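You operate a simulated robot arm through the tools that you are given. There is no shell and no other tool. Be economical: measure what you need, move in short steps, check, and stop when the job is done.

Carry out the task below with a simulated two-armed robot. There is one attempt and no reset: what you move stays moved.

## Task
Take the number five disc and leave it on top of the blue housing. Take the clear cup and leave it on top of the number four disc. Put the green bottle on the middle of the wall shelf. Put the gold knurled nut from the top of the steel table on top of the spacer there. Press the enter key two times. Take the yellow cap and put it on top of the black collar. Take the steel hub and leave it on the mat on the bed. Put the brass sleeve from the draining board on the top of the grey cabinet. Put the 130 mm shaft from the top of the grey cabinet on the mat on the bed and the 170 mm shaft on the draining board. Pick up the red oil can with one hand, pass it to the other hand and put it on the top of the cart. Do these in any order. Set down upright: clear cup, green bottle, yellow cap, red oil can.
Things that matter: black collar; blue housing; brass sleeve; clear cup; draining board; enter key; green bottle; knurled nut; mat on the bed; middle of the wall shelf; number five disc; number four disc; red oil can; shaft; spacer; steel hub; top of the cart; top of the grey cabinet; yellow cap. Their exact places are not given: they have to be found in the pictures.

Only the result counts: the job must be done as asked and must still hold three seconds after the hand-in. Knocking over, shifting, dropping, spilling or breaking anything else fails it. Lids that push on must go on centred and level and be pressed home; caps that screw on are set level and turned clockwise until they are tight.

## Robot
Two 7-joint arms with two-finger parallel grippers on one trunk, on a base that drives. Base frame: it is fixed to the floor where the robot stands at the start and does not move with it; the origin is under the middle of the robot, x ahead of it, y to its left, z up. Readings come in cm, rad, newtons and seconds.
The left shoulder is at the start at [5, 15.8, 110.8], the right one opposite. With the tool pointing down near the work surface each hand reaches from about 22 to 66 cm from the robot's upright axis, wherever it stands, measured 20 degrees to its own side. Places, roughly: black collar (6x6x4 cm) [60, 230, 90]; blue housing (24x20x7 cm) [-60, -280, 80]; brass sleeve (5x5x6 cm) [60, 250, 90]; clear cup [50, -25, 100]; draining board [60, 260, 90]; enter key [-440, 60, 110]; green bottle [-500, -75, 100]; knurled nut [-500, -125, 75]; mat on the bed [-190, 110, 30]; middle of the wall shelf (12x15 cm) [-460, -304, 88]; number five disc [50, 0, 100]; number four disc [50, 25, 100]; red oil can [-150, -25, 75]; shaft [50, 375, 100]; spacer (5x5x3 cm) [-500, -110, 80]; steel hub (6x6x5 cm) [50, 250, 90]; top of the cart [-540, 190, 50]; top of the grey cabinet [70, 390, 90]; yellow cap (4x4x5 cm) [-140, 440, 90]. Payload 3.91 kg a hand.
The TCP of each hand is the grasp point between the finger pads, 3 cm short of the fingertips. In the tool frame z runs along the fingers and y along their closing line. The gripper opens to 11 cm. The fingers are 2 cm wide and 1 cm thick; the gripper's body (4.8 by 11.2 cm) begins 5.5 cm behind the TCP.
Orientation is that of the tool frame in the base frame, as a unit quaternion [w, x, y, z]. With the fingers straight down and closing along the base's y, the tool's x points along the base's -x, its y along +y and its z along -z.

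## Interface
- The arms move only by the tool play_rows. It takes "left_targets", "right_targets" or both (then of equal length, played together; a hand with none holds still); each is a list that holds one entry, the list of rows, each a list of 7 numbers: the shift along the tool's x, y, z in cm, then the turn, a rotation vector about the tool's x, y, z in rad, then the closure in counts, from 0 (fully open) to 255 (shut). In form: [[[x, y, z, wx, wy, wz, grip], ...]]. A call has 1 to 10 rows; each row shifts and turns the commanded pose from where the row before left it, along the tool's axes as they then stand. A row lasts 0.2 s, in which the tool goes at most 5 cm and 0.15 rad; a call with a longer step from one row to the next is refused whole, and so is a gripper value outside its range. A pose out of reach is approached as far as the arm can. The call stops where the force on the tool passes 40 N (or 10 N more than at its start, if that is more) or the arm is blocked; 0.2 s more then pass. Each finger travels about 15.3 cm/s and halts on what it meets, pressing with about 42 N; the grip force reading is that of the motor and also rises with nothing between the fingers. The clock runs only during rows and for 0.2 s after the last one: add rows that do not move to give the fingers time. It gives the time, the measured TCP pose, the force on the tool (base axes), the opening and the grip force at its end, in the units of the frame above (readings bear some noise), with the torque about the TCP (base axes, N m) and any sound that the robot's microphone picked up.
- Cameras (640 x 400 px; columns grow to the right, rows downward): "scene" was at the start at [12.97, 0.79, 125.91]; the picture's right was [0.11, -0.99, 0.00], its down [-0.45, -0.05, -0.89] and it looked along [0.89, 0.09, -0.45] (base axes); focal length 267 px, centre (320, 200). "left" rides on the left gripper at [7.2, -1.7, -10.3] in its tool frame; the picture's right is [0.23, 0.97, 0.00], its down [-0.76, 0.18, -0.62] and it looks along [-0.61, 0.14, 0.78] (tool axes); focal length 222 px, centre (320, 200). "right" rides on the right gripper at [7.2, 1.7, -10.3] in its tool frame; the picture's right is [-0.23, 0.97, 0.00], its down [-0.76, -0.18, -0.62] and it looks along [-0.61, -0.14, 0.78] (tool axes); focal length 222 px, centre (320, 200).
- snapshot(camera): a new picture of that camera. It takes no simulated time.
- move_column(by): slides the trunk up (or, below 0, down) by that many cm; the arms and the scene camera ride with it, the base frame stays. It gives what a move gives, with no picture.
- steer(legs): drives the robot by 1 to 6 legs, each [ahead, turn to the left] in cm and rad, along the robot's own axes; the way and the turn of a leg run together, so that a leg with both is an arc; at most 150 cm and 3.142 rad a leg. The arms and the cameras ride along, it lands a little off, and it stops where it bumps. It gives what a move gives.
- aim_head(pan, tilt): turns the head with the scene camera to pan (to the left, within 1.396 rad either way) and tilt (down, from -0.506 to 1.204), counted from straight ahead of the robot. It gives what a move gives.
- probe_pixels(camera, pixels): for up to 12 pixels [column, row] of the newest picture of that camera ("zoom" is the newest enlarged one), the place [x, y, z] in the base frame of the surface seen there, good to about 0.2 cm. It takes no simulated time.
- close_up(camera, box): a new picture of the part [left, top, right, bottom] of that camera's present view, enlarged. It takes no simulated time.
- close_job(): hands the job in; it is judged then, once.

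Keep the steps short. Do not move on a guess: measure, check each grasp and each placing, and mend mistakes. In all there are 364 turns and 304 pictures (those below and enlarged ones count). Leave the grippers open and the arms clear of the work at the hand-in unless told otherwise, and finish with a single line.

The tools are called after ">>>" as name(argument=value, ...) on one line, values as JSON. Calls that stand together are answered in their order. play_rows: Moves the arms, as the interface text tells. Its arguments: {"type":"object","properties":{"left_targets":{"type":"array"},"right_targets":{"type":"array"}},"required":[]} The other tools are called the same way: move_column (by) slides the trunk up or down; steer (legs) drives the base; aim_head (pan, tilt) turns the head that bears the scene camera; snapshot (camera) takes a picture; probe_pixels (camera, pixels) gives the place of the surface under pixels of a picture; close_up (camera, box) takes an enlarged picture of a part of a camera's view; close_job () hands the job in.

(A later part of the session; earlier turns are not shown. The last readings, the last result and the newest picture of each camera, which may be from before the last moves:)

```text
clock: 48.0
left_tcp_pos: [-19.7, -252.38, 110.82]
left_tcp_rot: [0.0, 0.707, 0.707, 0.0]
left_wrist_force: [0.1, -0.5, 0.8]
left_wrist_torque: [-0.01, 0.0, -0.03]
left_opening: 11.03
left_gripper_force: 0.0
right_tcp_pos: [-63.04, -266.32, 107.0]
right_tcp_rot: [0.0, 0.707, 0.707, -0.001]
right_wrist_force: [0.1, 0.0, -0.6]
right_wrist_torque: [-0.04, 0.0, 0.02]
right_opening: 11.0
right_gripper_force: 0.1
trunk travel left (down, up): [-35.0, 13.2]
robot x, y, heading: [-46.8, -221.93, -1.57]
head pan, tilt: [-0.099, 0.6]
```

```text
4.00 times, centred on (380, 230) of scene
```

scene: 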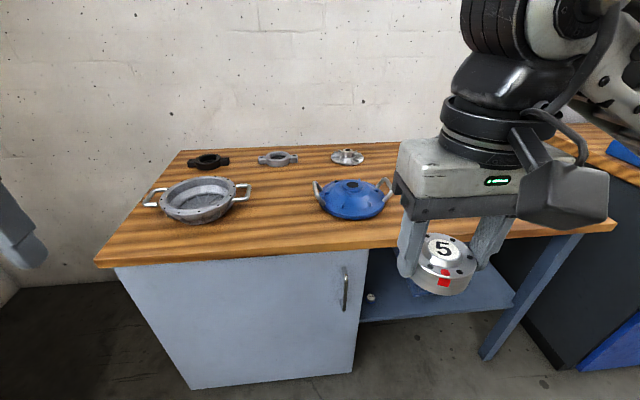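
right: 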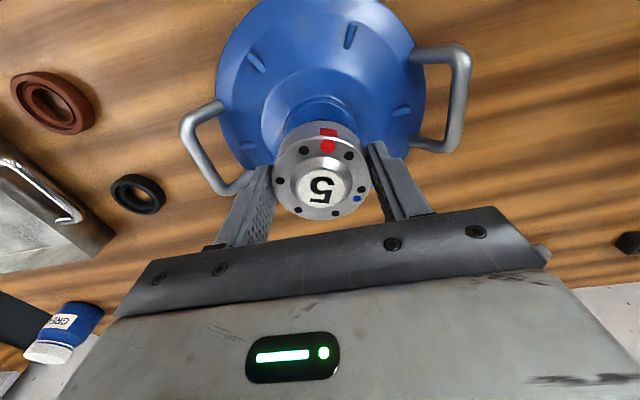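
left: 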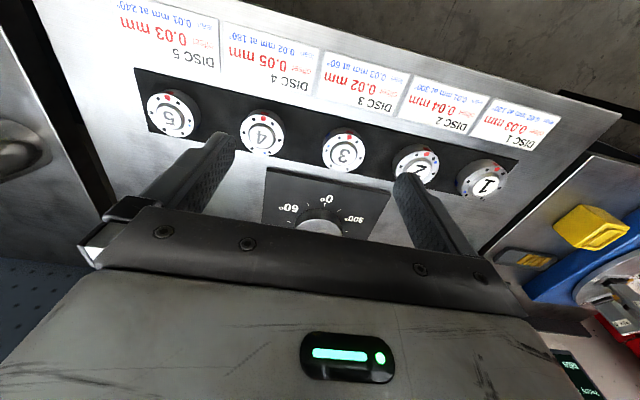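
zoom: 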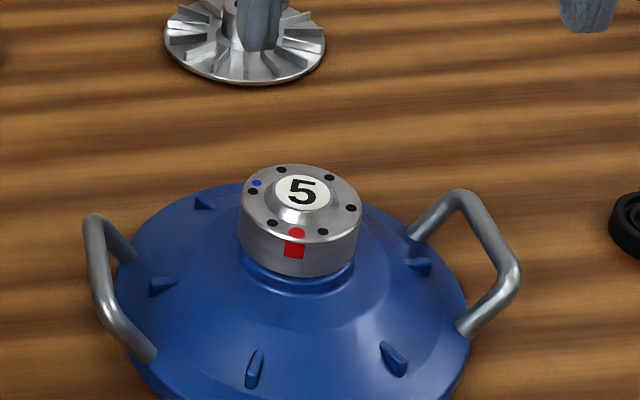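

Disc 5 rests centred on the housing. Retract, back off, and look round for the oil can.

>>> play_rows(right_targets=[[[4.5, 0, 0, 0, 0, 0, 0], [4.5, 0, 0, 0, 0, 0, 0], [4.5, 0, 0, 0, 0, 0, 0]]])

>>> steer(legs=[[-40, 0], [0, -2.3]])

>>> aim_head(pan=0, tilt=0.45)

>>> snapshot(camera="scene")

```text
clock: 48.8
left_tcp_pos: [-19.69, -252.54, 110.67]
left_tcp_rot: [0.0, 0.708, 0.707, 0.001]
left_wrist_force: [0.5, -0.5, -0.5]
left_wrist_torque: [-0.01, -0.01, 0.01]
left_opening: 10.98
left_gripper_force: 0.2
right_tcp_pos: [-63.2, -252.81, 107.19]
right_tcp_rot: [0.0, 0.707, 0.708, 0.0]
right_wrist_force: [0.5, 0.0, -0.6]
right_wrist_torque: [0.03, 0.03, 0.04]
right_opening: 10.99
right_gripper_force: 0.0
trunk travel left (down, up): [-35.0, 13.2]
robot x, y, heading: [-46.76, -221.94, -1.57]
head pan, tilt: [-0.099, 0.6]
```

```text
clock: 56.8
left_tcp_pos: [-87.17, -182.44, 110.77]
left_tcp_rot: [0.0, 0.936, -0.353, -0.001]
left_wrist_force: [0.3, 0.9, -0.3]
left_wrist_torque: [0.05, -0.02, -0.03]
left_opening: 11.02
left_gripper_force: 0.1
right_tcp_pos: [-58.79, -149.66, 107.05]
right_tcp_rot: [0.001, 0.935, -0.354, 0.0]
right_wrist_force: [-0.1, -0.1, -0.7]
right_wrist_torque: [-0.03, 0.0, -0.04]
right_opening: 11.0
right_gripper_force: 0.1
trunk travel left (down, up): [-35.0, 13.2]
robot x, y, heading: [-46.7, -182.14, 2.419]
head pan, tilt: [-0.099, 0.6]
```

```text
clock: 57.5
left_tcp_pos: [-87.18, -182.52, 110.83]
left_tcp_rot: [0.0, 0.936, -0.353, 0.0]
left_wrist_force: [0.3, -0.1, 0.7]
left_wrist_torque: [0.01, 0.0, 0.0]
left_opening: 10.98
left_gripper_force: 0.0
right_tcp_pos: [-58.81, -149.54, 107.16]
right_tcp_rot: [-0.001, 0.935, -0.354, 0.0]
right_wrist_force: [-0.4, -0.1, -0.1]
right_wrist_torque: [0.0, -0.02, 0.0]
right_opening: 10.99
right_gripper_force: 0.1
trunk travel left (down, up): [-35.0, 13.2]
robot x, y, heading: [-46.62, -182.52, 2.418]
head pan, tilt: [0.0, 0.45]
```

```text
274 pictures are left
```

scene: 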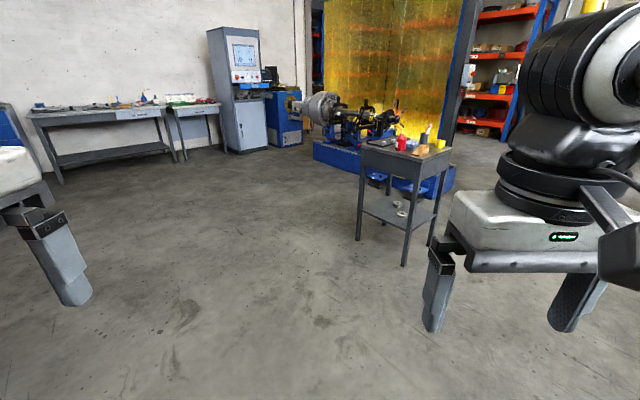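

The small stand has the red can at (402,142). Zoom and measure.

>>> close_up(camera="scene", box=[290, 80, 480, 200])

>>> probe_pixels(camera="scene", pixels=[[402, 142], [390, 155], [403, 263], [357, 238], [430, 245], [440, 145], [365, 150], [412, 158], [450, 155], [330, 155]])

```text
3.33 times, centred on (385, 140) of scene
```

zoom: 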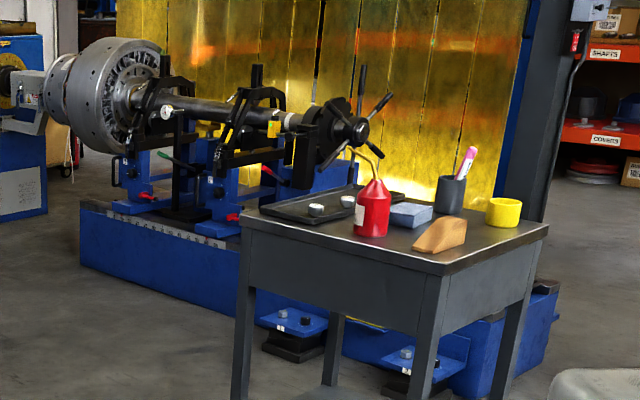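

```text
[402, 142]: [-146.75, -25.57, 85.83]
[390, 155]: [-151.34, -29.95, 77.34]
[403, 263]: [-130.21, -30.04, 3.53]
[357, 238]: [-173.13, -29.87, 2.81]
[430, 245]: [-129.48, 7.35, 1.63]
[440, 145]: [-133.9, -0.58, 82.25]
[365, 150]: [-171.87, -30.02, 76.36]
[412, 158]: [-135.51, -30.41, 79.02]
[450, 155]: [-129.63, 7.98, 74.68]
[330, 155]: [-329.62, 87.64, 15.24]
```

Stand front edge y≈-30, top ≈80. Drive to about (-147,-78) facing +y.

>>> steer(legs=[[0, -0.09], [143, 0], [0, -0.76]])

>>> aim_head(pan=0, tilt=0.55)

>>> snapshot(camera="scene")

```text
clock: 67.1
left_tcp_pos: [-170.9, -47.82, 110.75]
left_tcp_rot: [0.0, -0.702, 0.712, 0.0]
left_wrist_force: [0.7, -0.4, -0.6]
left_wrist_torque: [-0.03, -0.01, 0.01]
left_opening: 10.99
left_gripper_force: 0.1
right_tcp_pos: [-127.46, -48.1, 107.08]
right_tcp_rot: [0.0, -0.702, 0.712, 0.0]
right_wrist_force: [0.9, 0.9, 0.7]
right_wrist_torque: [-0.02, 0.03, -0.04]
right_opening: 11.01
right_gripper_force: 0.1
trunk travel left (down, up): [-35.0, 13.2]
robot x, y, heading: [-144.78, -78.82, 1.557]
head pan, tilt: [0.0, 0.45]
```

```text
clock: 67.7
left_tcp_pos: [-170.94, -47.93, 110.81]
left_tcp_rot: [0.001, -0.703, 0.712, 0.0]
left_wrist_force: [-0.6, 0.2, -0.2]
left_wrist_torque: [0.0, 0.0, 0.01]
left_opening: 10.99
left_gripper_force: 0.1
right_tcp_pos: [-127.53, -48.0, 106.95]
right_tcp_rot: [0.001, -0.702, 0.712, 0.0]
right_wrist_force: [0.2, 0.1, -0.3]
right_wrist_torque: [-0.02, -0.01, 0.0]
right_opening: 11.01
right_gripper_force: 0.2
trunk travel left (down, up): [-35.0, 13.2]
robot x, y, heading: [-144.83, -78.4, 1.554]
head pan, tilt: [0.0, 0.55]
```

```text
272 pictures are left
```

scene: 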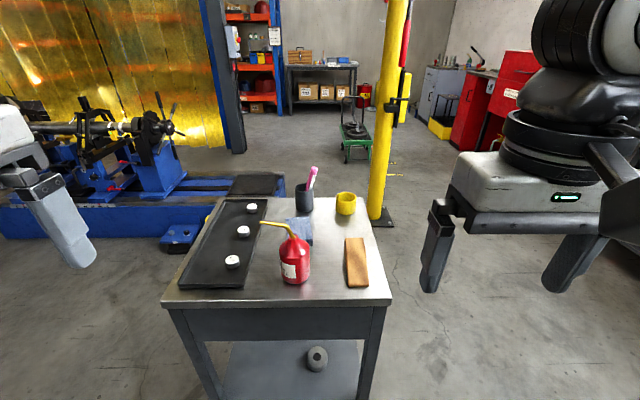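

>>> close_up(camera="scene", box=[220, 190, 380, 310])

>>> probe_pixels(camera="scene", pixels=[[295, 246], [294, 262], [294, 275], [283, 265], [309, 265], [296, 284], [291, 230], [265, 223], [300, 295], [243, 230], [270, 187]])

```text
3.33 times, centred on (300, 250) of scene
```

zoom: 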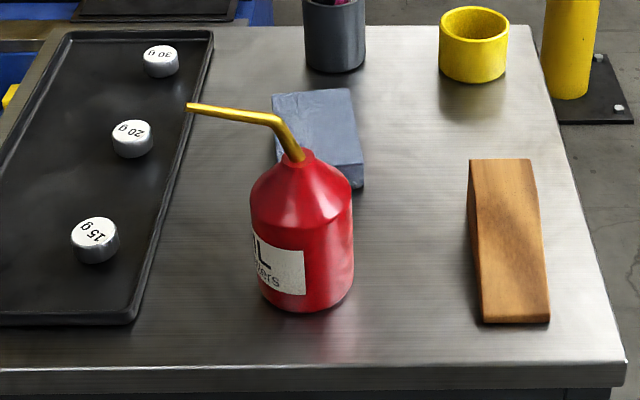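

```text
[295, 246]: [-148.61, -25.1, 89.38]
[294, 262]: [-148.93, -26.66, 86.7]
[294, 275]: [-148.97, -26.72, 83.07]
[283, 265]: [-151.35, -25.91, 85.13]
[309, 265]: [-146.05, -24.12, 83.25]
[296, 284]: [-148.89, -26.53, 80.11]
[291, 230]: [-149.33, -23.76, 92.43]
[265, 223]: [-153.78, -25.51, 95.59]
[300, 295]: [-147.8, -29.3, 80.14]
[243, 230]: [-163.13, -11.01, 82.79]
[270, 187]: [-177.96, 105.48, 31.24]
```

The can: axis ≈(-148.7,-24), body z 80–87, spout up to 95.6 and leaning left. I'll take it with the left hand by its body, tool pitched 45° forward-down, and later pass it to the right hand by the spout. First move the left hand in front of it and pitch.

>>> play_rows(left_targets=[[[-2.2, -3.7, 0, 0, 0, 0, 40], [-2.2, -3.7, 0, 0, 0, 0, 40], [-2.2, -3.7, 0, 0, 0, 0, 40], [-2.2, -3.7, 0, 0, 0, 0, 40], [-2.2, -3.7, 0, 0, 0, 0, 40], [-2.2, -3.7, 0, 0, 0, 0, 40], [0, 0, 0, 0, -0.131, 0, 40], [0, 0, 0, 0, -0.131, 0, 40], [0, 0, 0, 0, -0.131, 0, 40], [0, 0, 0, 0, -0.131, 0, 40]]])

>>> play_rows(left_targets=[[[0, 0, 0, 0, -0.131, 0, 40], [0, 0, 0, 0, -0.131, 0, 40]]])

>>> snapshot(camera="scene")

>>> snapshot(camera="left")

```text
clock: 69.9
left_tcp_pos: [-148.59, -34.96, 110.81]
left_tcp_rot: [0.185, -0.678, 0.687, 0.182]
left_wrist_force: [0.1, -0.5, 0.1]
left_wrist_torque: [-0.01, 0.02, 0.02]
left_opening: 9.27
left_gripper_force: 0.1
right_tcp_pos: [-127.5, -48.06, 107.05]
right_tcp_rot: [0.0, -0.702, 0.713, 0.0]
right_wrist_force: [0.0, 0.4, 0.5]
right_wrist_torque: [0.02, 0.03, 0.03]
right_opening: 11.0
right_gripper_force: 0.0
trunk travel left (down, up): [-35.0, 13.2]
robot x, y, heading: [-144.33, -78.71, 1.555]
head pan, tilt: [0.0, 0.55]
```

```text
clock: 70.5
left_tcp_pos: [-148.63, -34.95, 110.87]
left_tcp_rot: [0.274, -0.648, 0.657, 0.269]
left_wrist_force: [0.0, 1.1, -0.1]
left_wrist_torque: [0.01, -0.01, 0.01]
left_opening: 9.29
left_gripper_force: 0.0
right_tcp_pos: [-127.54, -48.0, 107.05]
right_tcp_rot: [0.0, -0.702, 0.712, 0.0]
right_wrist_force: [-0.2, 0.5, 0.1]
right_wrist_torque: [0.02, -0.01, 0.01]
right_opening: 11.0
right_gripper_force: 0.1
trunk travel left (down, up): [-35.0, 13.2]
robot x, y, heading: [-144.6, -78.55, 1.554]
head pan, tilt: [0.0, 0.55]
```

```text
270 pictures are left
```

scene: 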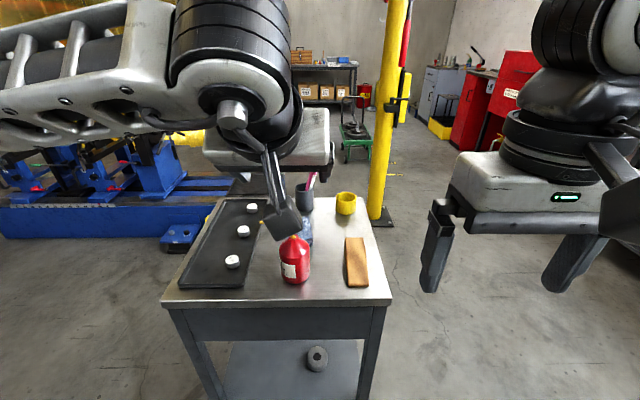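

```text
269 pictures are left
```

left: 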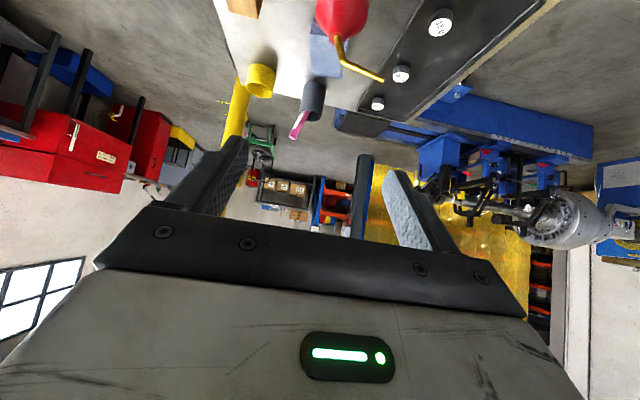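

Pitch is 45°. Move straight down to start the final slide-in.

>>> play_rows(left_targets=[[[2.18, 0, 2.46, 0, 0, 0, 40], [2.18, 0, 2.46, 0, 0, 0, 40], [2.18, 0, 2.46, 0, 0, 0, 40], [2.18, 0, 2.46, 0, 0, 0, 40], [2.18, 0, 2.46, 0, 0, 0, 40]]])

>>> snapshot(camera="scene")

>>> snapshot(camera="left")

```text
clock: 71.7
left_tcp_pos: [-148.48, -34.0, 94.36]
left_tcp_rot: [0.274, -0.648, 0.657, 0.269]
left_wrist_force: [0.4, -0.2, -0.3]
left_wrist_torque: [0.0, -0.03, 0.0]
left_opening: 9.28
left_gripper_force: 0.0
right_tcp_pos: [-127.51, -48.04, 107.06]
right_tcp_rot: [0.0, -0.702, 0.712, 0.0]
right_wrist_force: [0.1, -0.1, 0.3]
right_wrist_torque: [0.0, -0.02, -0.02]
right_opening: 11.0
right_gripper_force: 0.2
trunk travel left (down, up): [-35.0, 13.2]
robot x, y, heading: [-144.81, -78.17, 1.558]
head pan, tilt: [0.0, 0.55]
```

```text
268 pictures are left
```

scene: 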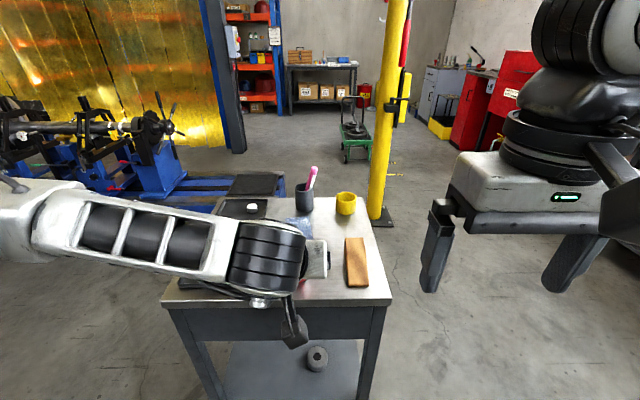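

```text
267 pictures are left
```

left: 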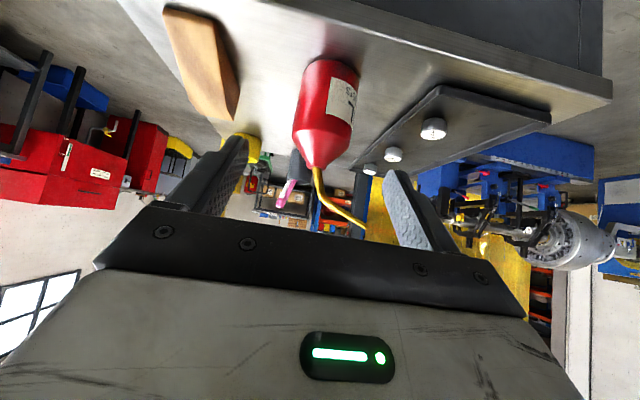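

Aligned with the can (body at column 323). Slide in 10 cm and check.

>>> play_rows(left_targets=[[[0, 0, 3.5, 0, 0, 0, 40], [0, 0, 3.5, 0, 0, 0, 40], [0, 0, 3, 0, 0, 0, 40]]])

>>> snapshot(camera="left")

```text
clock: 72.5
left_tcp_pos: [-148.32, -26.82, 87.29]
left_tcp_rot: [0.274, -0.648, 0.658, 0.269]
left_wrist_force: [0.2, 0.0, -0.6]
left_wrist_torque: [-0.03, -0.02, 0.04]
left_opening: 9.28
left_gripper_force: 0.1
right_tcp_pos: [-127.59, -48.0, 107.14]
right_tcp_rot: [0.0, -0.703, 0.712, 0.0]
right_wrist_force: [0.7, 0.2, -0.2]
right_wrist_torque: [0.01, 0.02, 0.0]
right_opening: 11.0
right_gripper_force: 0.0
trunk travel left (down, up): [-35.0, 13.2]
robot x, y, heading: [-144.37, -78.61, 1.559]
head pan, tilt: [0.0, 0.55]
```

```text
266 pictures are left
```

left: 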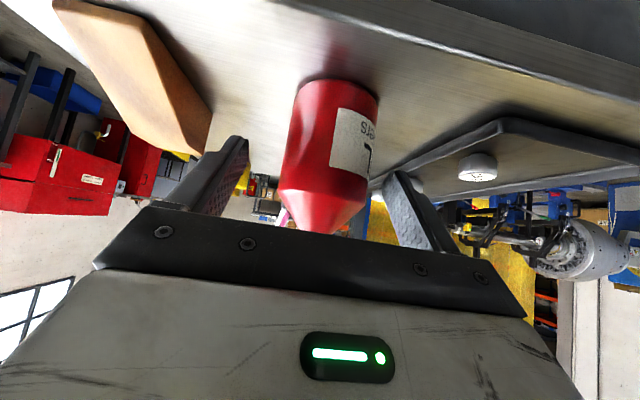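

Slide in the last 3.7 cm and close.

>>> play_rows(left_targets=[[[0, 0.35, 2, 0, 0, 0, 40], [0, 0, 1.7, 0, 0, 0, 40], [0, 0, 0, 0, 0, 0, 100], [0, 0, 0, 0, 0, 0, 140], [0, 0, 0, 0, 0, 0, 180], [0, 0, 0, 0, 0, 0, 180]]])

>>> snapshot(camera="left")

```text
clock: 73.9
left_tcp_pos: [-148.63, -24.32, 84.77]
left_tcp_rot: [0.274, -0.648, 0.658, 0.269]
left_wrist_force: [0.1, 1.2, 0.8]
left_wrist_torque: [0.03, 0.04, 0.01]
left_opening: 6.3
left_gripper_force: 41.9
right_tcp_pos: [-127.5, -48.07, 106.96]
right_tcp_rot: [0.0, -0.702, 0.712, -0.001]
right_wrist_force: [0.7, -0.5, 0.8]
right_wrist_torque: [0.01, 0.03, -0.01]
right_opening: 11.0
right_gripper_force: 0.0
trunk travel left (down, up): [-35.0, 13.2]
robot x, y, heading: [-144.64, -78.66, 1.553]
head pan, tilt: [0.0, 0.55]
```

```text
265 pictures are left
```

left: 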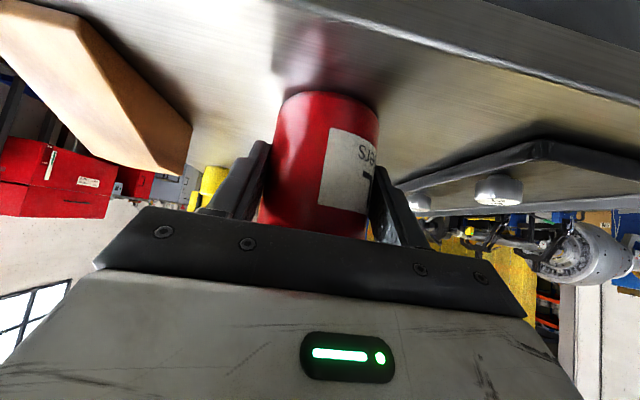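

Gripped (6.3 cm). Lift straight up.

>>> play_rows(left_targets=[[[-0.7, 0, -0.7, 0, 0, 0, 180], [-2.55, 0, -2.55, 0, 0, 0, 180], [-2.55, 0, -2.55, 0, 0, 0, 180], [-2.55, 0, -2.55, 0, 0, 0, 180], [-2.55, 0, -2.55, 0, 0, 0, 180], [-2.55, 0, -2.55, 0, 0, 0, 180], [0, 0, 0, 0, 0, 0, 180]]])

>>> snapshot(camera="scene")

```text
clock: 75.5
left_tcp_pos: [-148.67, -24.23, 103.7]
left_tcp_rot: [0.272, -0.649, 0.658, 0.269]
left_wrist_force: [0.4, -1.2, -3.8]
left_wrist_torque: [-0.03, 0.0, 0.02]
left_opening: 6.27
left_gripper_force: 41.4
right_tcp_pos: [-127.57, -48.1, 107.04]
right_tcp_rot: [0.0, -0.702, 0.712, 0.0]
right_wrist_force: [0.7, 0.4, 0.3]
right_wrist_torque: [0.02, -0.04, -0.01]
right_opening: 11.02
right_gripper_force: 0.0
trunk travel left (down, up): [-35.0, 13.2]
robot x, y, heading: [-143.95, -78.14, 1.56]
head pan, tilt: [0.0, 0.55]
```

```text
264 pictures are left
```

scene: 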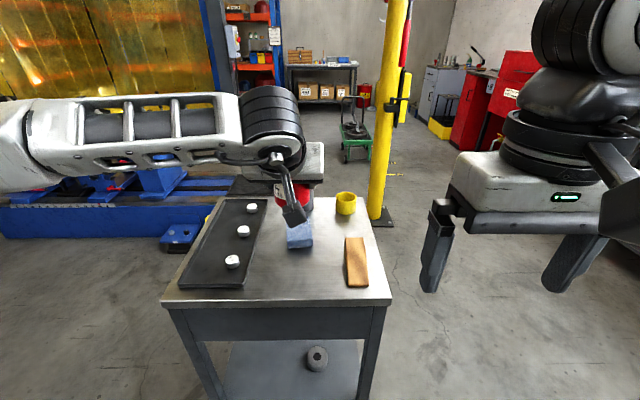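

Held. Pull it in, back away from the stand, and turn to face −x to look.

>>> play_rows(left_targets=[[[2.5, 0, -2.5, 0, 0, 0, 180], [2.5, 0, -2.5, 0, 0, 0, 180], [2.5, 0, -2.5, 0, 0, 0, 180], [2.5, 1, -2.5, 0, 0, 0, 180], [0, 0, 0, 0, 0, 0, 180]]])

>>> steer(legs=[[-30, 0], [0, 1.4]])

>>> aim_head(pan=-0.2, tilt=0.35)

>>> snapshot(camera="scene")

```text
clock: 76.7
left_tcp_pos: [-150.02, -38.34, 103.48]
left_tcp_rot: [0.274, -0.649, 0.657, 0.268]
left_wrist_force: [0.0, 0.1, -2.5]
left_wrist_torque: [-0.03, 0.0, -0.02]
left_opening: 6.3
left_gripper_force: 42.2
right_tcp_pos: [-127.51, -48.07, 107.03]
right_tcp_rot: [0.0, -0.702, 0.712, 0.0]
right_wrist_force: [0.6, -0.2, -0.5]
right_wrist_torque: [0.0, 0.02, -0.05]
right_opening: 11.0
right_gripper_force: 0.1
trunk travel left (down, up): [-35.0, 13.2]
robot x, y, heading: [-144.59, -78.69, 1.554]
head pan, tilt: [0.0, 0.55]
```

```text
clock: 82.2
left_tcp_pos: [-185.54, -106.94, 103.55]
left_tcp_rot: [-0.037, 0.92, -0.086, -0.382]
left_wrist_force: [0.0, 0.2, -2.8]
left_wrist_torque: [0.01, 0.02, 0.04]
left_opening: 6.29
left_gripper_force: 41.6
right_tcp_pos: [-172.0, -86.52, 107.12]
right_tcp_rot: [0.0, 0.996, -0.093, 0.0]
right_wrist_force: [-0.5, 0.5, -0.4]
right_wrist_torque: [-0.02, -0.02, 0.0]
right_opening: 11.0
right_gripper_force: 0.1
trunk travel left (down, up): [-35.0, 13.2]
robot x, y, heading: [-144.53, -108.19, 2.953]
head pan, tilt: [0.0, 0.55]
```

```text
clock: 82.9
left_tcp_pos: [-185.44, -107.03, 103.42]
left_tcp_rot: [-0.036, 0.919, -0.086, -0.382]
left_wrist_force: [0.3, 0.4, -2.1]
left_wrist_torque: [0.03, -0.01, 0.0]
left_opening: 6.3
left_gripper_force: 42.5
right_tcp_pos: [-172.0, -86.6, 107.04]
right_tcp_rot: [0.001, 0.996, -0.094, 0.001]
right_wrist_force: [0.8, -0.5, -0.2]
right_wrist_torque: [0.03, 0.01, -0.04]
right_opening: 11.02
right_gripper_force: 0.1
trunk travel left (down, up): [-35.0, 13.2]
robot x, y, heading: [-144.76, -108.16, 2.952]
head pan, tilt: [-0.201, 0.351]
```

```text
263 pictures are left
```

scene: 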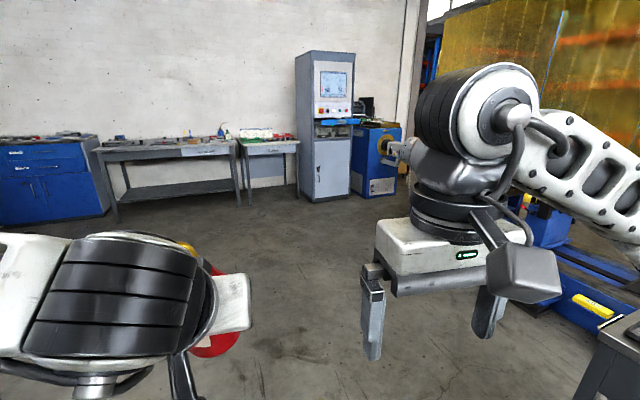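

>>> probe_pixels(camera="scene", pixels=[[320, 195], [345, 195], [375, 190], [250, 30], [405, 30], [240, 205], [270, 180], [550, 240], [110, 210], [435, 60], [560, 60], [600, 325]])

>>> aim_head(pan=-1.0, tilt=0.3)

>>> snapshot(camera="scene")

```text
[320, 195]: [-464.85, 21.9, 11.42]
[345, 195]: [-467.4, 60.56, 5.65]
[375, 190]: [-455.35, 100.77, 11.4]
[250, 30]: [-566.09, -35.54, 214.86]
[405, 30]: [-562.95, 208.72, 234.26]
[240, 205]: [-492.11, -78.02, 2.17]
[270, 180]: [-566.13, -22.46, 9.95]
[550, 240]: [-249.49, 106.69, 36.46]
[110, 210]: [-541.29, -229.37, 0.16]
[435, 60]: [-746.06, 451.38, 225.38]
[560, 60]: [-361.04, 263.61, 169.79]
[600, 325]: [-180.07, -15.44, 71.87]
```

```text
clock: 84.1
left_tcp_pos: [-185.41, -107.04, 103.54]
left_tcp_rot: [-0.036, 0.919, -0.086, -0.382]
left_wrist_force: [-0.3, 0.3, -2.3]
left_wrist_torque: [-0.02, 0.0, -0.01]
left_opening: 6.33
left_gripper_force: 42.2
right_tcp_pos: [-172.05, -86.51, 107.03]
right_tcp_rot: [0.0, 0.996, -0.093, 0.001]
right_wrist_force: [-0.3, 0.1, -0.2]
right_wrist_torque: [-0.01, 0.02, 0.02]
right_opening: 10.99
right_gripper_force: 0.1
trunk travel left (down, up): [-35.0, 13.2]
robot x, y, heading: [-144.92, -108.57, 2.948]
head pan, tilt: [-1.0, 0.3]
```

```text
262 pictures are left
```

scene: 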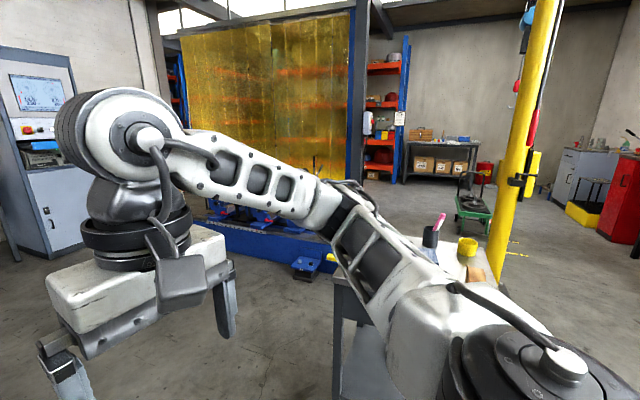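

Drive toward the monitor cabinet for a better look at where the cart is.

>>> steer(legs=[[0, 0.06], [150, 0], [80, 0], [0, -1.0]])

>>> aim_head(pan=0.2, tilt=0.3)

>>> snapshot(camera="scene")

```text
clock: 98.3
left_tcp_pos: [-396.4, -48.52, 103.59]
left_tcp_rot: [-0.199, 0.788, -0.482, -0.328]
left_wrist_force: [-0.7, 0.4, -2.6]
left_wrist_torque: [-0.03, -0.02, -0.01]
left_opening: 6.28
left_gripper_force: 42.0
right_tcp_pos: [-372.03, -46.63, 107.04]
right_tcp_rot: [0.0, 0.853, -0.522, 0.0]
right_wrist_force: [0.5, -0.5, -0.1]
right_wrist_torque: [-0.03, 0.0, -0.01]
right_opening: 10.98
right_gripper_force: 0.0
trunk travel left (down, up): [-35.0, 13.2]
robot x, y, heading: [-372.62, -81.35, 2.044]
head pan, tilt: [-1.0, 0.3]
```

```text
clock: 99.7
left_tcp_pos: [-396.35, -48.44, 103.53]
left_tcp_rot: [-0.2, 0.788, -0.482, -0.327]
left_wrist_force: [0.4, 0.9, -2.7]
left_wrist_torque: [-0.04, -0.02, 0.03]
left_opening: 6.28
left_gripper_force: 42.0
right_tcp_pos: [-372.02, -46.52, 107.03]
right_tcp_rot: [0.0, 0.853, -0.522, 0.0]
right_wrist_force: [0.0, 0.1, -0.8]
right_wrist_torque: [0.0, -0.01, 0.01]
right_opening: 11.01
right_gripper_force: 0.0
trunk travel left (down, up): [-35.0, 13.2]
robot x, y, heading: [-372.36, -81.03, 2.044]
head pan, tilt: [0.201, 0.3]
```

```text
261 pictures are left
```

scene: 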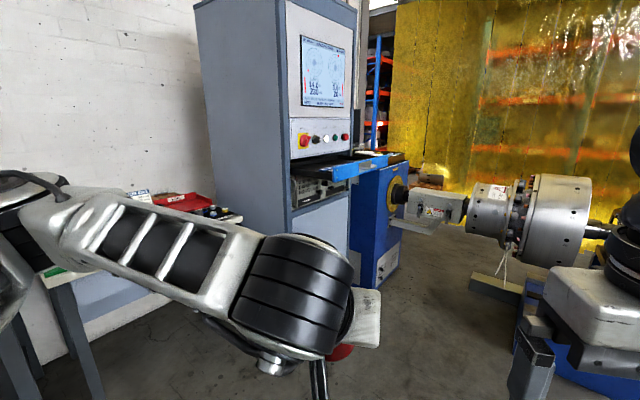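

The keyboard tray is at (365,158). Since the right hand is free I'll do the enter key now. Zoom on it.

>>> close_up(camera="scene", box=[280, 110, 440, 210])

>>> probe_pixels(camera="scene", pixels=[[350, 165], [370, 155], [395, 155], [310, 165], [330, 180], [290, 210], [350, 245], [318, 140]])

```text
4.00 times, centred on (360, 160) of scene
```

zoom: 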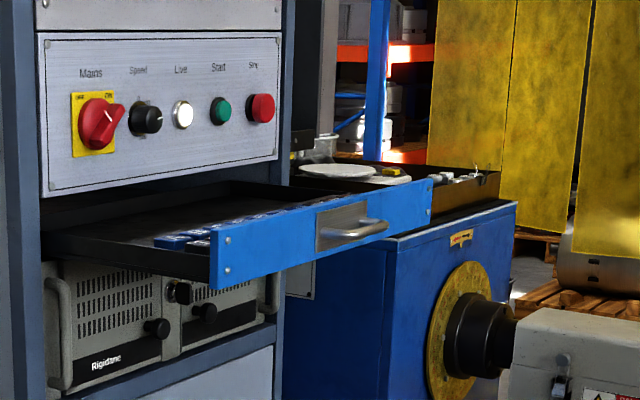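

```text
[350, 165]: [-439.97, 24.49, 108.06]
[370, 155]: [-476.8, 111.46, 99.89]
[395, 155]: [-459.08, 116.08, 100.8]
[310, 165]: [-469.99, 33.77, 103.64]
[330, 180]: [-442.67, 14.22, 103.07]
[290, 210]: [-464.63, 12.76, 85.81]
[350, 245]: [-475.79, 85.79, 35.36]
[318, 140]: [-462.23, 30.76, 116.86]
```

>>> probe_pixels(camera="scene", pixels=[[415, 200], [440, 205], [480, 210], [530, 215], [560, 260], [520, 300], [490, 285], [430, 225], [560, 185], [545, 370]])

```text
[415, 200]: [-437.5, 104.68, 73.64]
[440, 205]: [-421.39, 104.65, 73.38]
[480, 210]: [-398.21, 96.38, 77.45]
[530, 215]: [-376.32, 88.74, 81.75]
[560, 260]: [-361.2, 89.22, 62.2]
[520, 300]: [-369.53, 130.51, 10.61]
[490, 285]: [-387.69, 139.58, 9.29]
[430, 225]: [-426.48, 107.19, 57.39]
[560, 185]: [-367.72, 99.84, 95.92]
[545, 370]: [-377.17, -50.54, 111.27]
```

>>> steer(legs=[[0, -0.43], [108, 0], [0, 1.53]])

>>> aim_head(pan=-0.5, tilt=0.5)

>>> snapshot(camera="scene")

```text
clock: 110.2
left_tcp_pos: [-417.46, 18.59, 103.51]
left_tcp_rot: [0.004, 0.923, 0.009, -0.384]
left_wrist_force: [-0.2, 0.9, -3.4]
left_wrist_torque: [0.02, -0.02, -0.03]
left_opening: 6.28
left_gripper_force: 42.2
right_tcp_pos: [-408.58, 41.42, 107.14]
right_tcp_rot: [0.0, 1.0, 0.008, 0.0]
right_wrist_force: [0.2, -0.5, -0.3]
right_wrist_torque: [0.02, 0.01, 0.02]
right_opening: 11.01
right_gripper_force: 0.1
trunk travel left (down, up): [-35.0, 13.2]
robot x, y, heading: [-377.84, 25.6, -3.127]
head pan, tilt: [0.201, 0.3]
```

```text
clock: 111.3
left_tcp_pos: [-417.46, 18.62, 103.48]
left_tcp_rot: [0.004, 0.924, 0.008, -0.383]
left_wrist_force: [0.3, 0.2, -1.8]
left_wrist_torque: [0.0, -0.06, 0.02]
left_opening: 6.27
left_gripper_force: 42.5
right_tcp_pos: [-408.52, 41.37, 107.09]
right_tcp_rot: [0.0, 1.0, 0.008, 0.0]
right_wrist_force: [-0.3, -0.4, 0.0]
right_wrist_torque: [0.01, 0.0, 0.01]
right_opening: 11.01
right_gripper_force: 0.0
trunk travel left (down, up): [-35.0, 13.2]
robot x, y, heading: [-377.57, 25.62, -3.121]
head pan, tilt: [-0.499, 0.499]
```

```text
259 pictures are left
```

scene: 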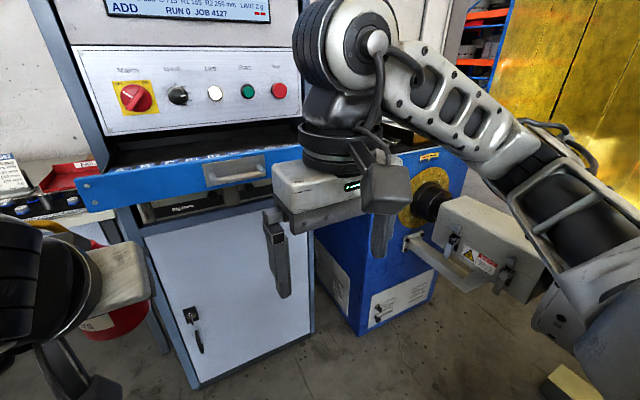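

Raise the trunk for a view into the drawer and take pictures.

>>> move_column(by=13)

>>> play_rows(right_targets=[[[0, -4, 0, 0, 0, 0, 0], [0, -4, 0, 0, 0, 0, 0], [0, -4, 0, 0, 0, 0, 0]]])

>>> aim_head(pan=-0.25, tilt=0.55)

>>> snapshot(camera="scene")

>>> snapshot(camera="right")

```text
clock: 112.9
left_tcp_pos: [-417.52, 18.59, 116.49]
left_tcp_rot: [0.003, 0.924, 0.008, -0.383]
left_wrist_force: [0.6, -0.2, -2.0]
left_wrist_torque: [0.01, -0.04, 0.01]
left_opening: 6.28
left_gripper_force: 42.0
right_tcp_pos: [-408.55, 41.43, 120.09]
right_tcp_rot: [0.0, 1.0, 0.008, 0.0]
right_wrist_force: [0.5, 0.0, -0.1]
right_wrist_torque: [-0.02, -0.01, -0.02]
right_opening: 10.99
right_gripper_force: 0.1
trunk travel left (down, up): [-48.0, 0.2]
robot x, y, heading: [-377.36, 25.38, -3.128]
head pan, tilt: [-0.499, 0.499]
```

```text
clock: 113.7
left_tcp_pos: [-417.39, 18.62, 116.54]
left_tcp_rot: [0.004, 0.923, 0.008, -0.384]
left_wrist_force: [-0.9, 0.4, -3.1]
left_wrist_torque: [0.02, -0.02, 0.02]
left_opening: 6.25
left_gripper_force: 42.0
right_tcp_pos: [-408.71, 53.46, 119.96]
right_tcp_rot: [0.002, 1.0, 0.009, 0.0]
right_wrist_force: [-0.3, 1.1, -0.7]
right_wrist_torque: [-0.02, 0.01, -0.01]
right_opening: 11.0
right_gripper_force: 0.1
trunk travel left (down, up): [-48.0, 0.2]
robot x, y, heading: [-377.57, 25.52, -3.128]
head pan, tilt: [-0.499, 0.499]
```

```text
clock: 114.5
left_tcp_pos: [-417.52, 18.63, 116.5]
left_tcp_rot: [0.003, 0.923, 0.007, -0.384]
left_wrist_force: [0.1, 0.1, -1.8]
left_wrist_torque: [0.0, -0.02, 0.02]
left_opening: 6.26
left_gripper_force: 41.9
right_tcp_pos: [-408.75, 53.33, 119.93]
right_tcp_rot: [0.0, 1.0, 0.009, 0.0]
right_wrist_force: [-0.7, -0.6, -0.2]
right_wrist_torque: [-0.02, -0.04, 0.0]
right_opening: 11.01
right_gripper_force: 0.1
trunk travel left (down, up): [-48.0, 0.2]
robot x, y, heading: [-377.41, 25.36, -3.117]
head pan, tilt: [-0.25, 0.55]
```

```text
258 pictures are left
```

scene: 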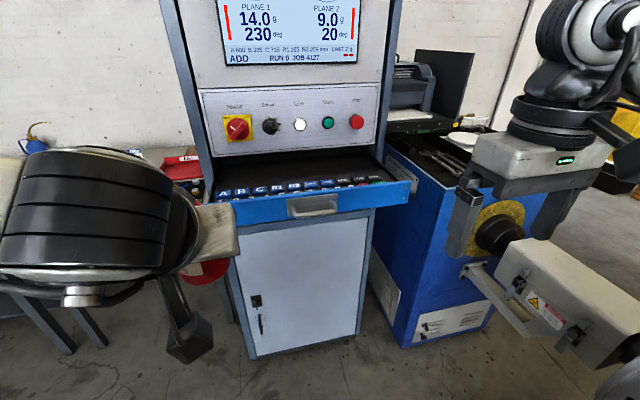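

```text
257 pictures are left
```

right: 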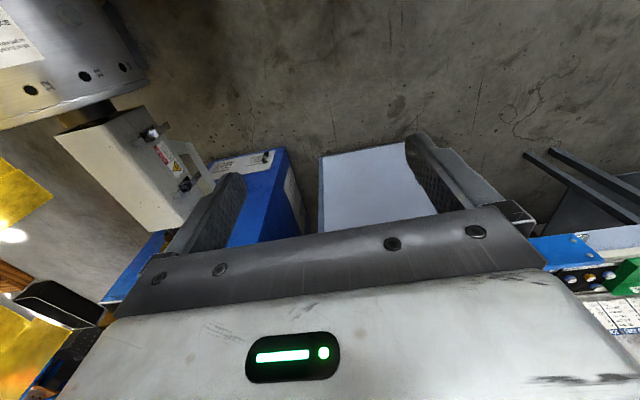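

>>> close_up(camera="scene", box=[210, 140, 420, 220])

>>> aim_head(pan=-0.25, tilt=0.75)

```text
3.05 times, centred on (315, 180) of scene
```

zoom: 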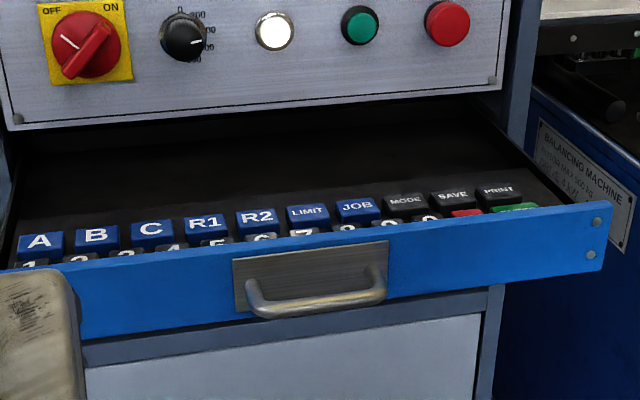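

```text
clock: 115.2
left_tcp_pos: [-417.42, 18.65, 116.56]
left_tcp_rot: [0.003, 0.923, 0.008, -0.384]
left_wrist_force: [-1.2, 0.0, -1.8]
left_wrist_torque: [0.01, -0.06, -0.02]
left_opening: 6.26
left_gripper_force: 41.6
right_tcp_pos: [-408.74, 53.26, 120.01]
right_tcp_rot: [0.0, 1.0, 0.008, 0.0]
right_wrist_force: [0.4, 0.0, 0.0]
right_wrist_torque: [0.01, 0.0, 0.0]
right_opening: 10.97
right_gripper_force: 0.0
trunk travel left (down, up): [-48.0, 0.2]
robot x, y, heading: [-377.17, 25.7, -3.119]
head pan, tilt: [-0.25, 0.75]
```

A green key (probably ENTER) is at the right end of the front row, hidden behind the lip. Shift the left hand left/back, drive 12 cm nearer.

>>> play_rows(left_targets=[[[1.5, 3.5, -1.5, 0, 0, 0, 180], [1.5, 3.5, -1.5, 0, 0, 0, 180], [1.5, 3.5, -1.5, 0, 0, 0, 180]]])

>>> steer(legs=[[13, 0]])

>>> close_up(camera="scene", box=[220, 90, 460, 240])

>>> snapshot(camera="right")

```text
clock: 116.0
left_tcp_pos: [-414.79, 9.61, 118.3]
left_tcp_rot: [0.004, 0.924, 0.009, -0.383]
left_wrist_force: [0.3, -0.2, -2.1]
left_wrist_torque: [0.04, -0.04, -0.02]
left_opening: 6.25
left_gripper_force: 41.6
left hand out of reach, approached as far as the arm can: row 2, 3
right_tcp_pos: [-408.83, 53.16, 120.01]
right_tcp_rot: [0.0, 1.0, 0.009, 0.0]
right_wrist_force: [-0.4, 0.2, -0.1]
right_wrist_torque: [0.02, -0.02, -0.01]
right_opening: 10.99
right_gripper_force: 0.1
trunk travel left (down, up): [-48.0, 0.2]
robot x, y, heading: [-377.42, 25.52, -3.126]
head pan, tilt: [-0.25, 0.75]
```

```text
clock: 117.3
left_tcp_pos: [-428.11, 9.57, 118.07]
left_tcp_rot: [0.003, 0.924, 0.008, -0.382]
left_wrist_force: [0.5, -0.7, -1.6]
left_wrist_torque: [0.0, -0.04, -0.01]
left_opening: 6.26
left_gripper_force: 42.5
right_tcp_pos: [-421.99, 53.0, 119.87]
right_tcp_rot: [0.001, 1.0, 0.008, 0.001]
right_wrist_force: [-1.0, -0.2, -0.4]
right_wrist_torque: [0.02, -0.01, 0.0]
right_opening: 11.02
right_gripper_force: 0.1
trunk travel left (down, up): [-48.0, 0.2]
robot x, y, heading: [-390.49, 25.22, -3.122]
head pan, tilt: [-0.25, 0.75]
```

```text
2.67 times, centred on (340, 165) of scene
```

zoom: 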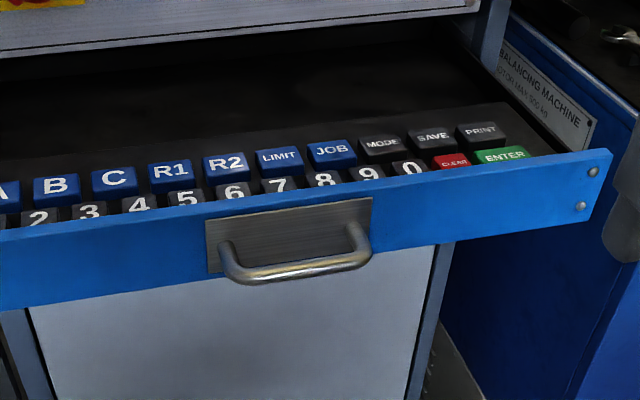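

```text
254 pictures are left
```

right: 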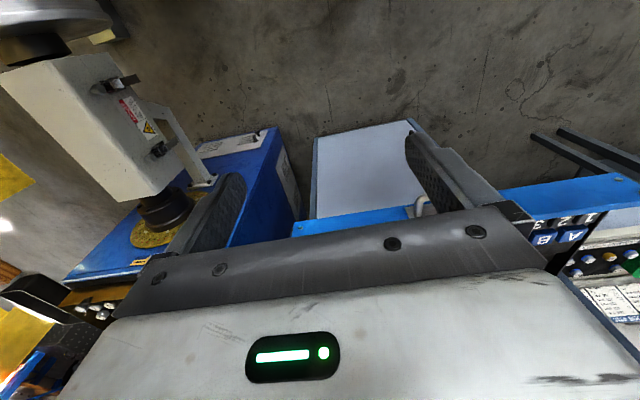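

ENTER is the green key at zoom (502,155). Measure it.

>>> probe_pixels(camera="zoom", pixels=[[480, 155], [502, 153], [528, 154], [505, 160], [450, 162], [482, 130], [545, 165], [440, 183], [412, 168], [515, 145]])

```text
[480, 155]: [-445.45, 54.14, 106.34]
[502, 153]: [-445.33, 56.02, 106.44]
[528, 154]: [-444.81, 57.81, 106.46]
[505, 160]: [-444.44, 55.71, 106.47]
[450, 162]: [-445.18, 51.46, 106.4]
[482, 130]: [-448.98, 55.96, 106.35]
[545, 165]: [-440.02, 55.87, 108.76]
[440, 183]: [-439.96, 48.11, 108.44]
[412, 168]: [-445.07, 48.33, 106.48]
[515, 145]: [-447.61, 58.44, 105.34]
```

ENTER centre ≈(-444.8,56,106.4). Move the closed right fingers above it.

>>> play_rows(right_targets=[[[-4.55, -0.69, 0, 0, 0, 0, 255], [-4.55, -0.69, 0, 0, 0, 0, 255], [-4.55, -0.69, 0, 0, 0, 0, 255], [-4.55, -0.69, 0, 0, 0, 0, 255], [-4.54, -0.69, 0, 0, 0, 0, 255], [0, 0, 4, 0, 0, 0, 255], [0, 0, 3.5, 0, 0, 0, 255]]])

>>> close_up(camera="scene", box=[300, 80, 480, 200])

>>> snapshot(camera="right")

```text
clock: 118.9
left_tcp_pos: [-427.93, 9.76, 118.22]
left_tcp_rot: [0.004, 0.923, 0.008, -0.384]
left_wrist_force: [0.9, -0.1, -2.9]
left_wrist_torque: [-0.01, -0.04, 0.01]
left_opening: 6.27
left_gripper_force: 42.0
right_tcp_pos: [-444.72, 56.1, 112.44]
right_tcp_rot: [0.001, 1.0, 0.01, 0.0]
right_wrist_force: [-0.6, -0.6, 0.2]
right_wrist_torque: [0.02, 0.01, 0.01]
right_opening: 0.03
right_gripper_force: 37.6
trunk travel left (down, up): [-48.0, 0.2]
robot x, y, heading: [-390.47, 25.38, -3.122]
head pan, tilt: [-0.25, 0.75]
```

```text
3.33 times, centred on (390, 140) of scene
```

zoom: 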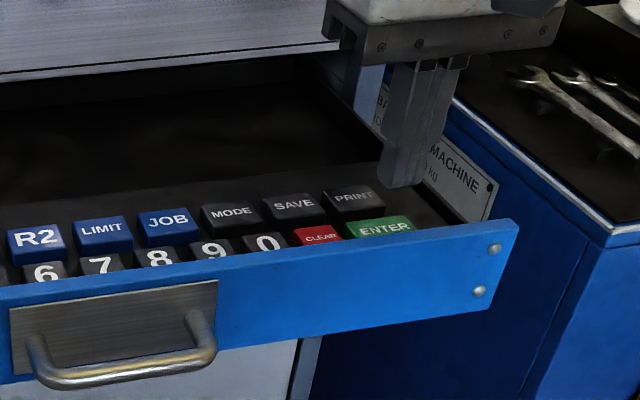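

```text
252 pictures are left
```

right: 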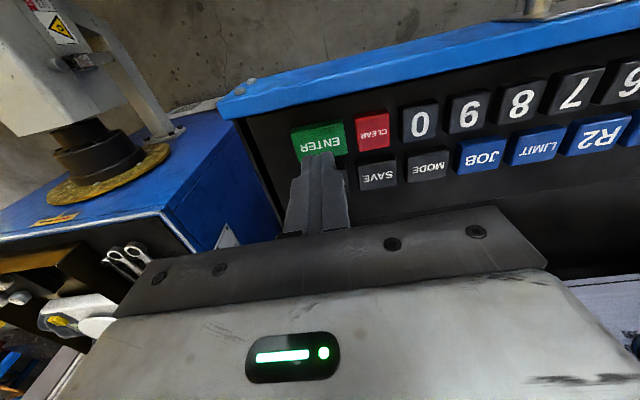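

Aligned over ENTER. Lower to just above, then press in small steps.

>>> play_rows(right_targets=[[[0, 0, 2.5, 0, 0, 0, 255], [0, 0, 0.3, 0, 0, 0, 255], [0, 0, 0.2, 0, 0, 0, 255], [0, 0, 0.15, 0, 0, 0, 255], [0, 0, 0.1, 0, 0, 0, 255]]])

```text
clock: 120.1
left_tcp_pos: [-427.92, 9.6, 118.28]
left_tcp_rot: [0.002, 0.924, 0.007, -0.383]
left_wrist_force: [-0.7, 0.3, -1.7]
left_wrist_torque: [-0.02, -0.07, 0.04]
left_opening: 6.29
left_gripper_force: 41.0
right_tcp_pos: [-444.65, 56.09, 109.23]
right_tcp_rot: [0.0, 1.0, 0.009, 0.0]
right_wrist_force: [-0.2, -0.3, 0.4]
right_wrist_torque: [-0.01, -0.02, 0.01]
right_opening: 0.0
right_gripper_force: 37.1
trunk travel left (down, up): [-48.0, 0.2]
robot x, y, heading: [-390.39, 25.34, -3.126]
head pan, tilt: [-0.25, 0.75]
```

>>> play_rows(right_targets=[[[0, 0, 0.1, 0, 0, 0, 255], [0, 0, 0.1, 0, 0, 0, 255], [0, 0, 0.1, 0, 0, 0, 255]]])

```text
clock: 120.9
left_tcp_pos: [-428.01, 9.62, 118.18]
left_tcp_rot: [0.003, 0.924, 0.008, -0.383]
left_wrist_force: [0.2, 0.2, -2.5]
left_wrist_torque: [0.03, -0.01, 0.02]
left_opening: 6.27
left_gripper_force: 41.9
right_tcp_pos: [-444.56, 56.24, 108.97]
right_tcp_rot: [0.0, 1.0, 0.008, 0.0]
right_wrist_force: [-1.2, 0.6, 2.4]
right_wrist_torque: [0.0, 0.01, -0.02]
right_opening: 0.0
right_gripper_force: 38.1
trunk travel left (down, up): [-48.0, 0.2]
robot x, y, heading: [-390.35, 25.35, -3.124]
head pan, tilt: [-0.25, 0.75]
heard: click
```

One click heard. Rise 1 cm, then press again to the same depth and rise fully.

>>> play_rows(right_targets=[[[0, 0, -0.5, 0, 0, 0, 255], [0, 0, -0.5, 0, 0, 0, 255], [0, 0, 0, 0, 0, 0, 255]]])

>>> play_rows(right_targets=[[[0, 0, 0.5, 0, 0, 0, 255], [0, 0, 0.3, 0, 0, 0, 255], [0, 0, 0.1, 0, 0, 0, 255], [0, 0, 0.1, 0, 0, 0, 255]]])

```text
clock: 121.7
left_tcp_pos: [-427.95, 9.61, 118.23]
left_tcp_rot: [0.004, 0.924, 0.009, -0.383]
left_wrist_force: [-0.6, 0.2, -2.9]
left_wrist_torque: [0.03, -0.02, -0.03]
left_opening: 6.29
left_gripper_force: 41.9
right_tcp_pos: [-444.52, 56.14, 109.81]
right_tcp_rot: [-0.001, 1.0, 0.009, 0.001]
right_wrist_force: [-0.3, 0.5, -1.1]
right_wrist_torque: [0.08, -0.04, -0.01]
right_opening: 0.0
right_gripper_force: 38.0
trunk travel left (down, up): [-48.0, 0.2]
robot x, y, heading: [-390.38, 24.82, -3.122]
head pan, tilt: [-0.25, 0.75]
```

```text
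clock: 122.7
left_tcp_pos: [-427.99, 9.66, 118.16]
left_tcp_rot: [0.003, 0.924, 0.008, -0.383]
left_wrist_force: [0.4, 0.6, -2.4]
left_wrist_torque: [0.01, -0.02, 0.0]
left_opening: 6.25
left_gripper_force: 42.3
right_tcp_pos: [-444.57, 56.11, 108.98]
right_tcp_rot: [0.0, 1.0, 0.009, 0.0]
right_wrist_force: [-0.6, 0.8, 1.0]
right_wrist_torque: [-0.01, 0.03, 0.0]
right_opening: 0.0
right_gripper_force: 37.7
trunk travel left (down, up): [-48.0, 0.2]
robot x, y, heading: [-390.68, 25.43, -3.125]
head pan, tilt: [-0.25, 0.75]
heard: click
```

Two clicks heard. Lift and retract the right hand.

>>> play_rows(right_targets=[[[0, 0, -3, 0, 0, 0, 255], [0, 0, -4, 0, 0, 0, 255], [4.5, 0, -1, 0, 0, 0, 255], [4.5, 0, 0, 0, 0, 0, 255], [4.5, 0, 0, 0, 0, 0, 100], [4.5, 0, 0, 0, 0, 0, 0], [4.5, 2, 0, 0, 0, 0, 0]]])

>>> aim_head(pan=0, tilt=0.35)

>>> snapshot(camera="scene")

```text
clock: 124.3
left_tcp_pos: [-427.8, 9.56, 118.17]
left_tcp_rot: [0.004, 0.924, 0.008, -0.383]
left_wrist_force: [0.9, -1.0, -1.8]
left_wrist_torque: [0.01, -0.03, -0.03]
left_opening: 6.3
left_gripper_force: 41.9
right_tcp_pos: [-421.92, 54.39, 117.08]
right_tcp_rot: [0.0, 1.0, 0.009, -0.001]
right_wrist_force: [0.7, 0.3, -0.5]
right_wrist_torque: [0.0, 0.04, -0.04]
right_opening: 11.01
right_gripper_force: 0.1
trunk travel left (down, up): [-48.0, 0.2]
robot x, y, heading: [-390.2, 25.1, -3.123]
head pan, tilt: [-0.25, 0.75]
```

```text
clock: 125.2
left_tcp_pos: [-427.9, 9.66, 118.23]
left_tcp_rot: [0.004, 0.924, 0.009, -0.383]
left_wrist_force: [-0.1, 0.7, -2.7]
left_wrist_torque: [0.0, 0.0, 0.02]
left_opening: 6.29
left_gripper_force: 42.2
right_tcp_pos: [-422.15, 54.4, 117.08]
right_tcp_rot: [0.0, 1.0, 0.009, 0.0]
right_wrist_force: [-0.1, 0.3, -1.0]
right_wrist_torque: [0.02, 0.0, 0.01]
right_opening: 10.97
right_gripper_force: 0.0
trunk travel left (down, up): [-48.0, 0.2]
robot x, y, heading: [-390.18, 25.43, -3.119]
head pan, tilt: [0.0, 0.351]
```

```text
251 pictures are left
```

scene: 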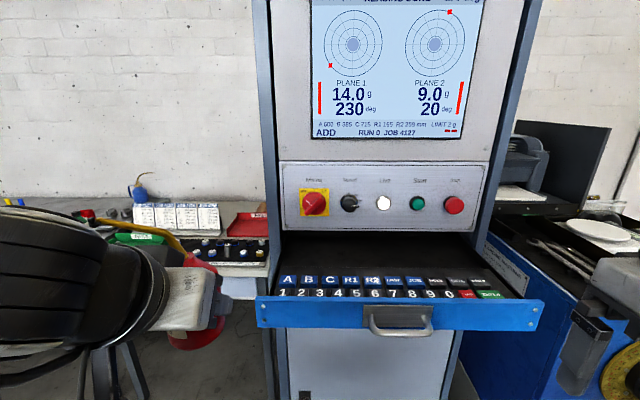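

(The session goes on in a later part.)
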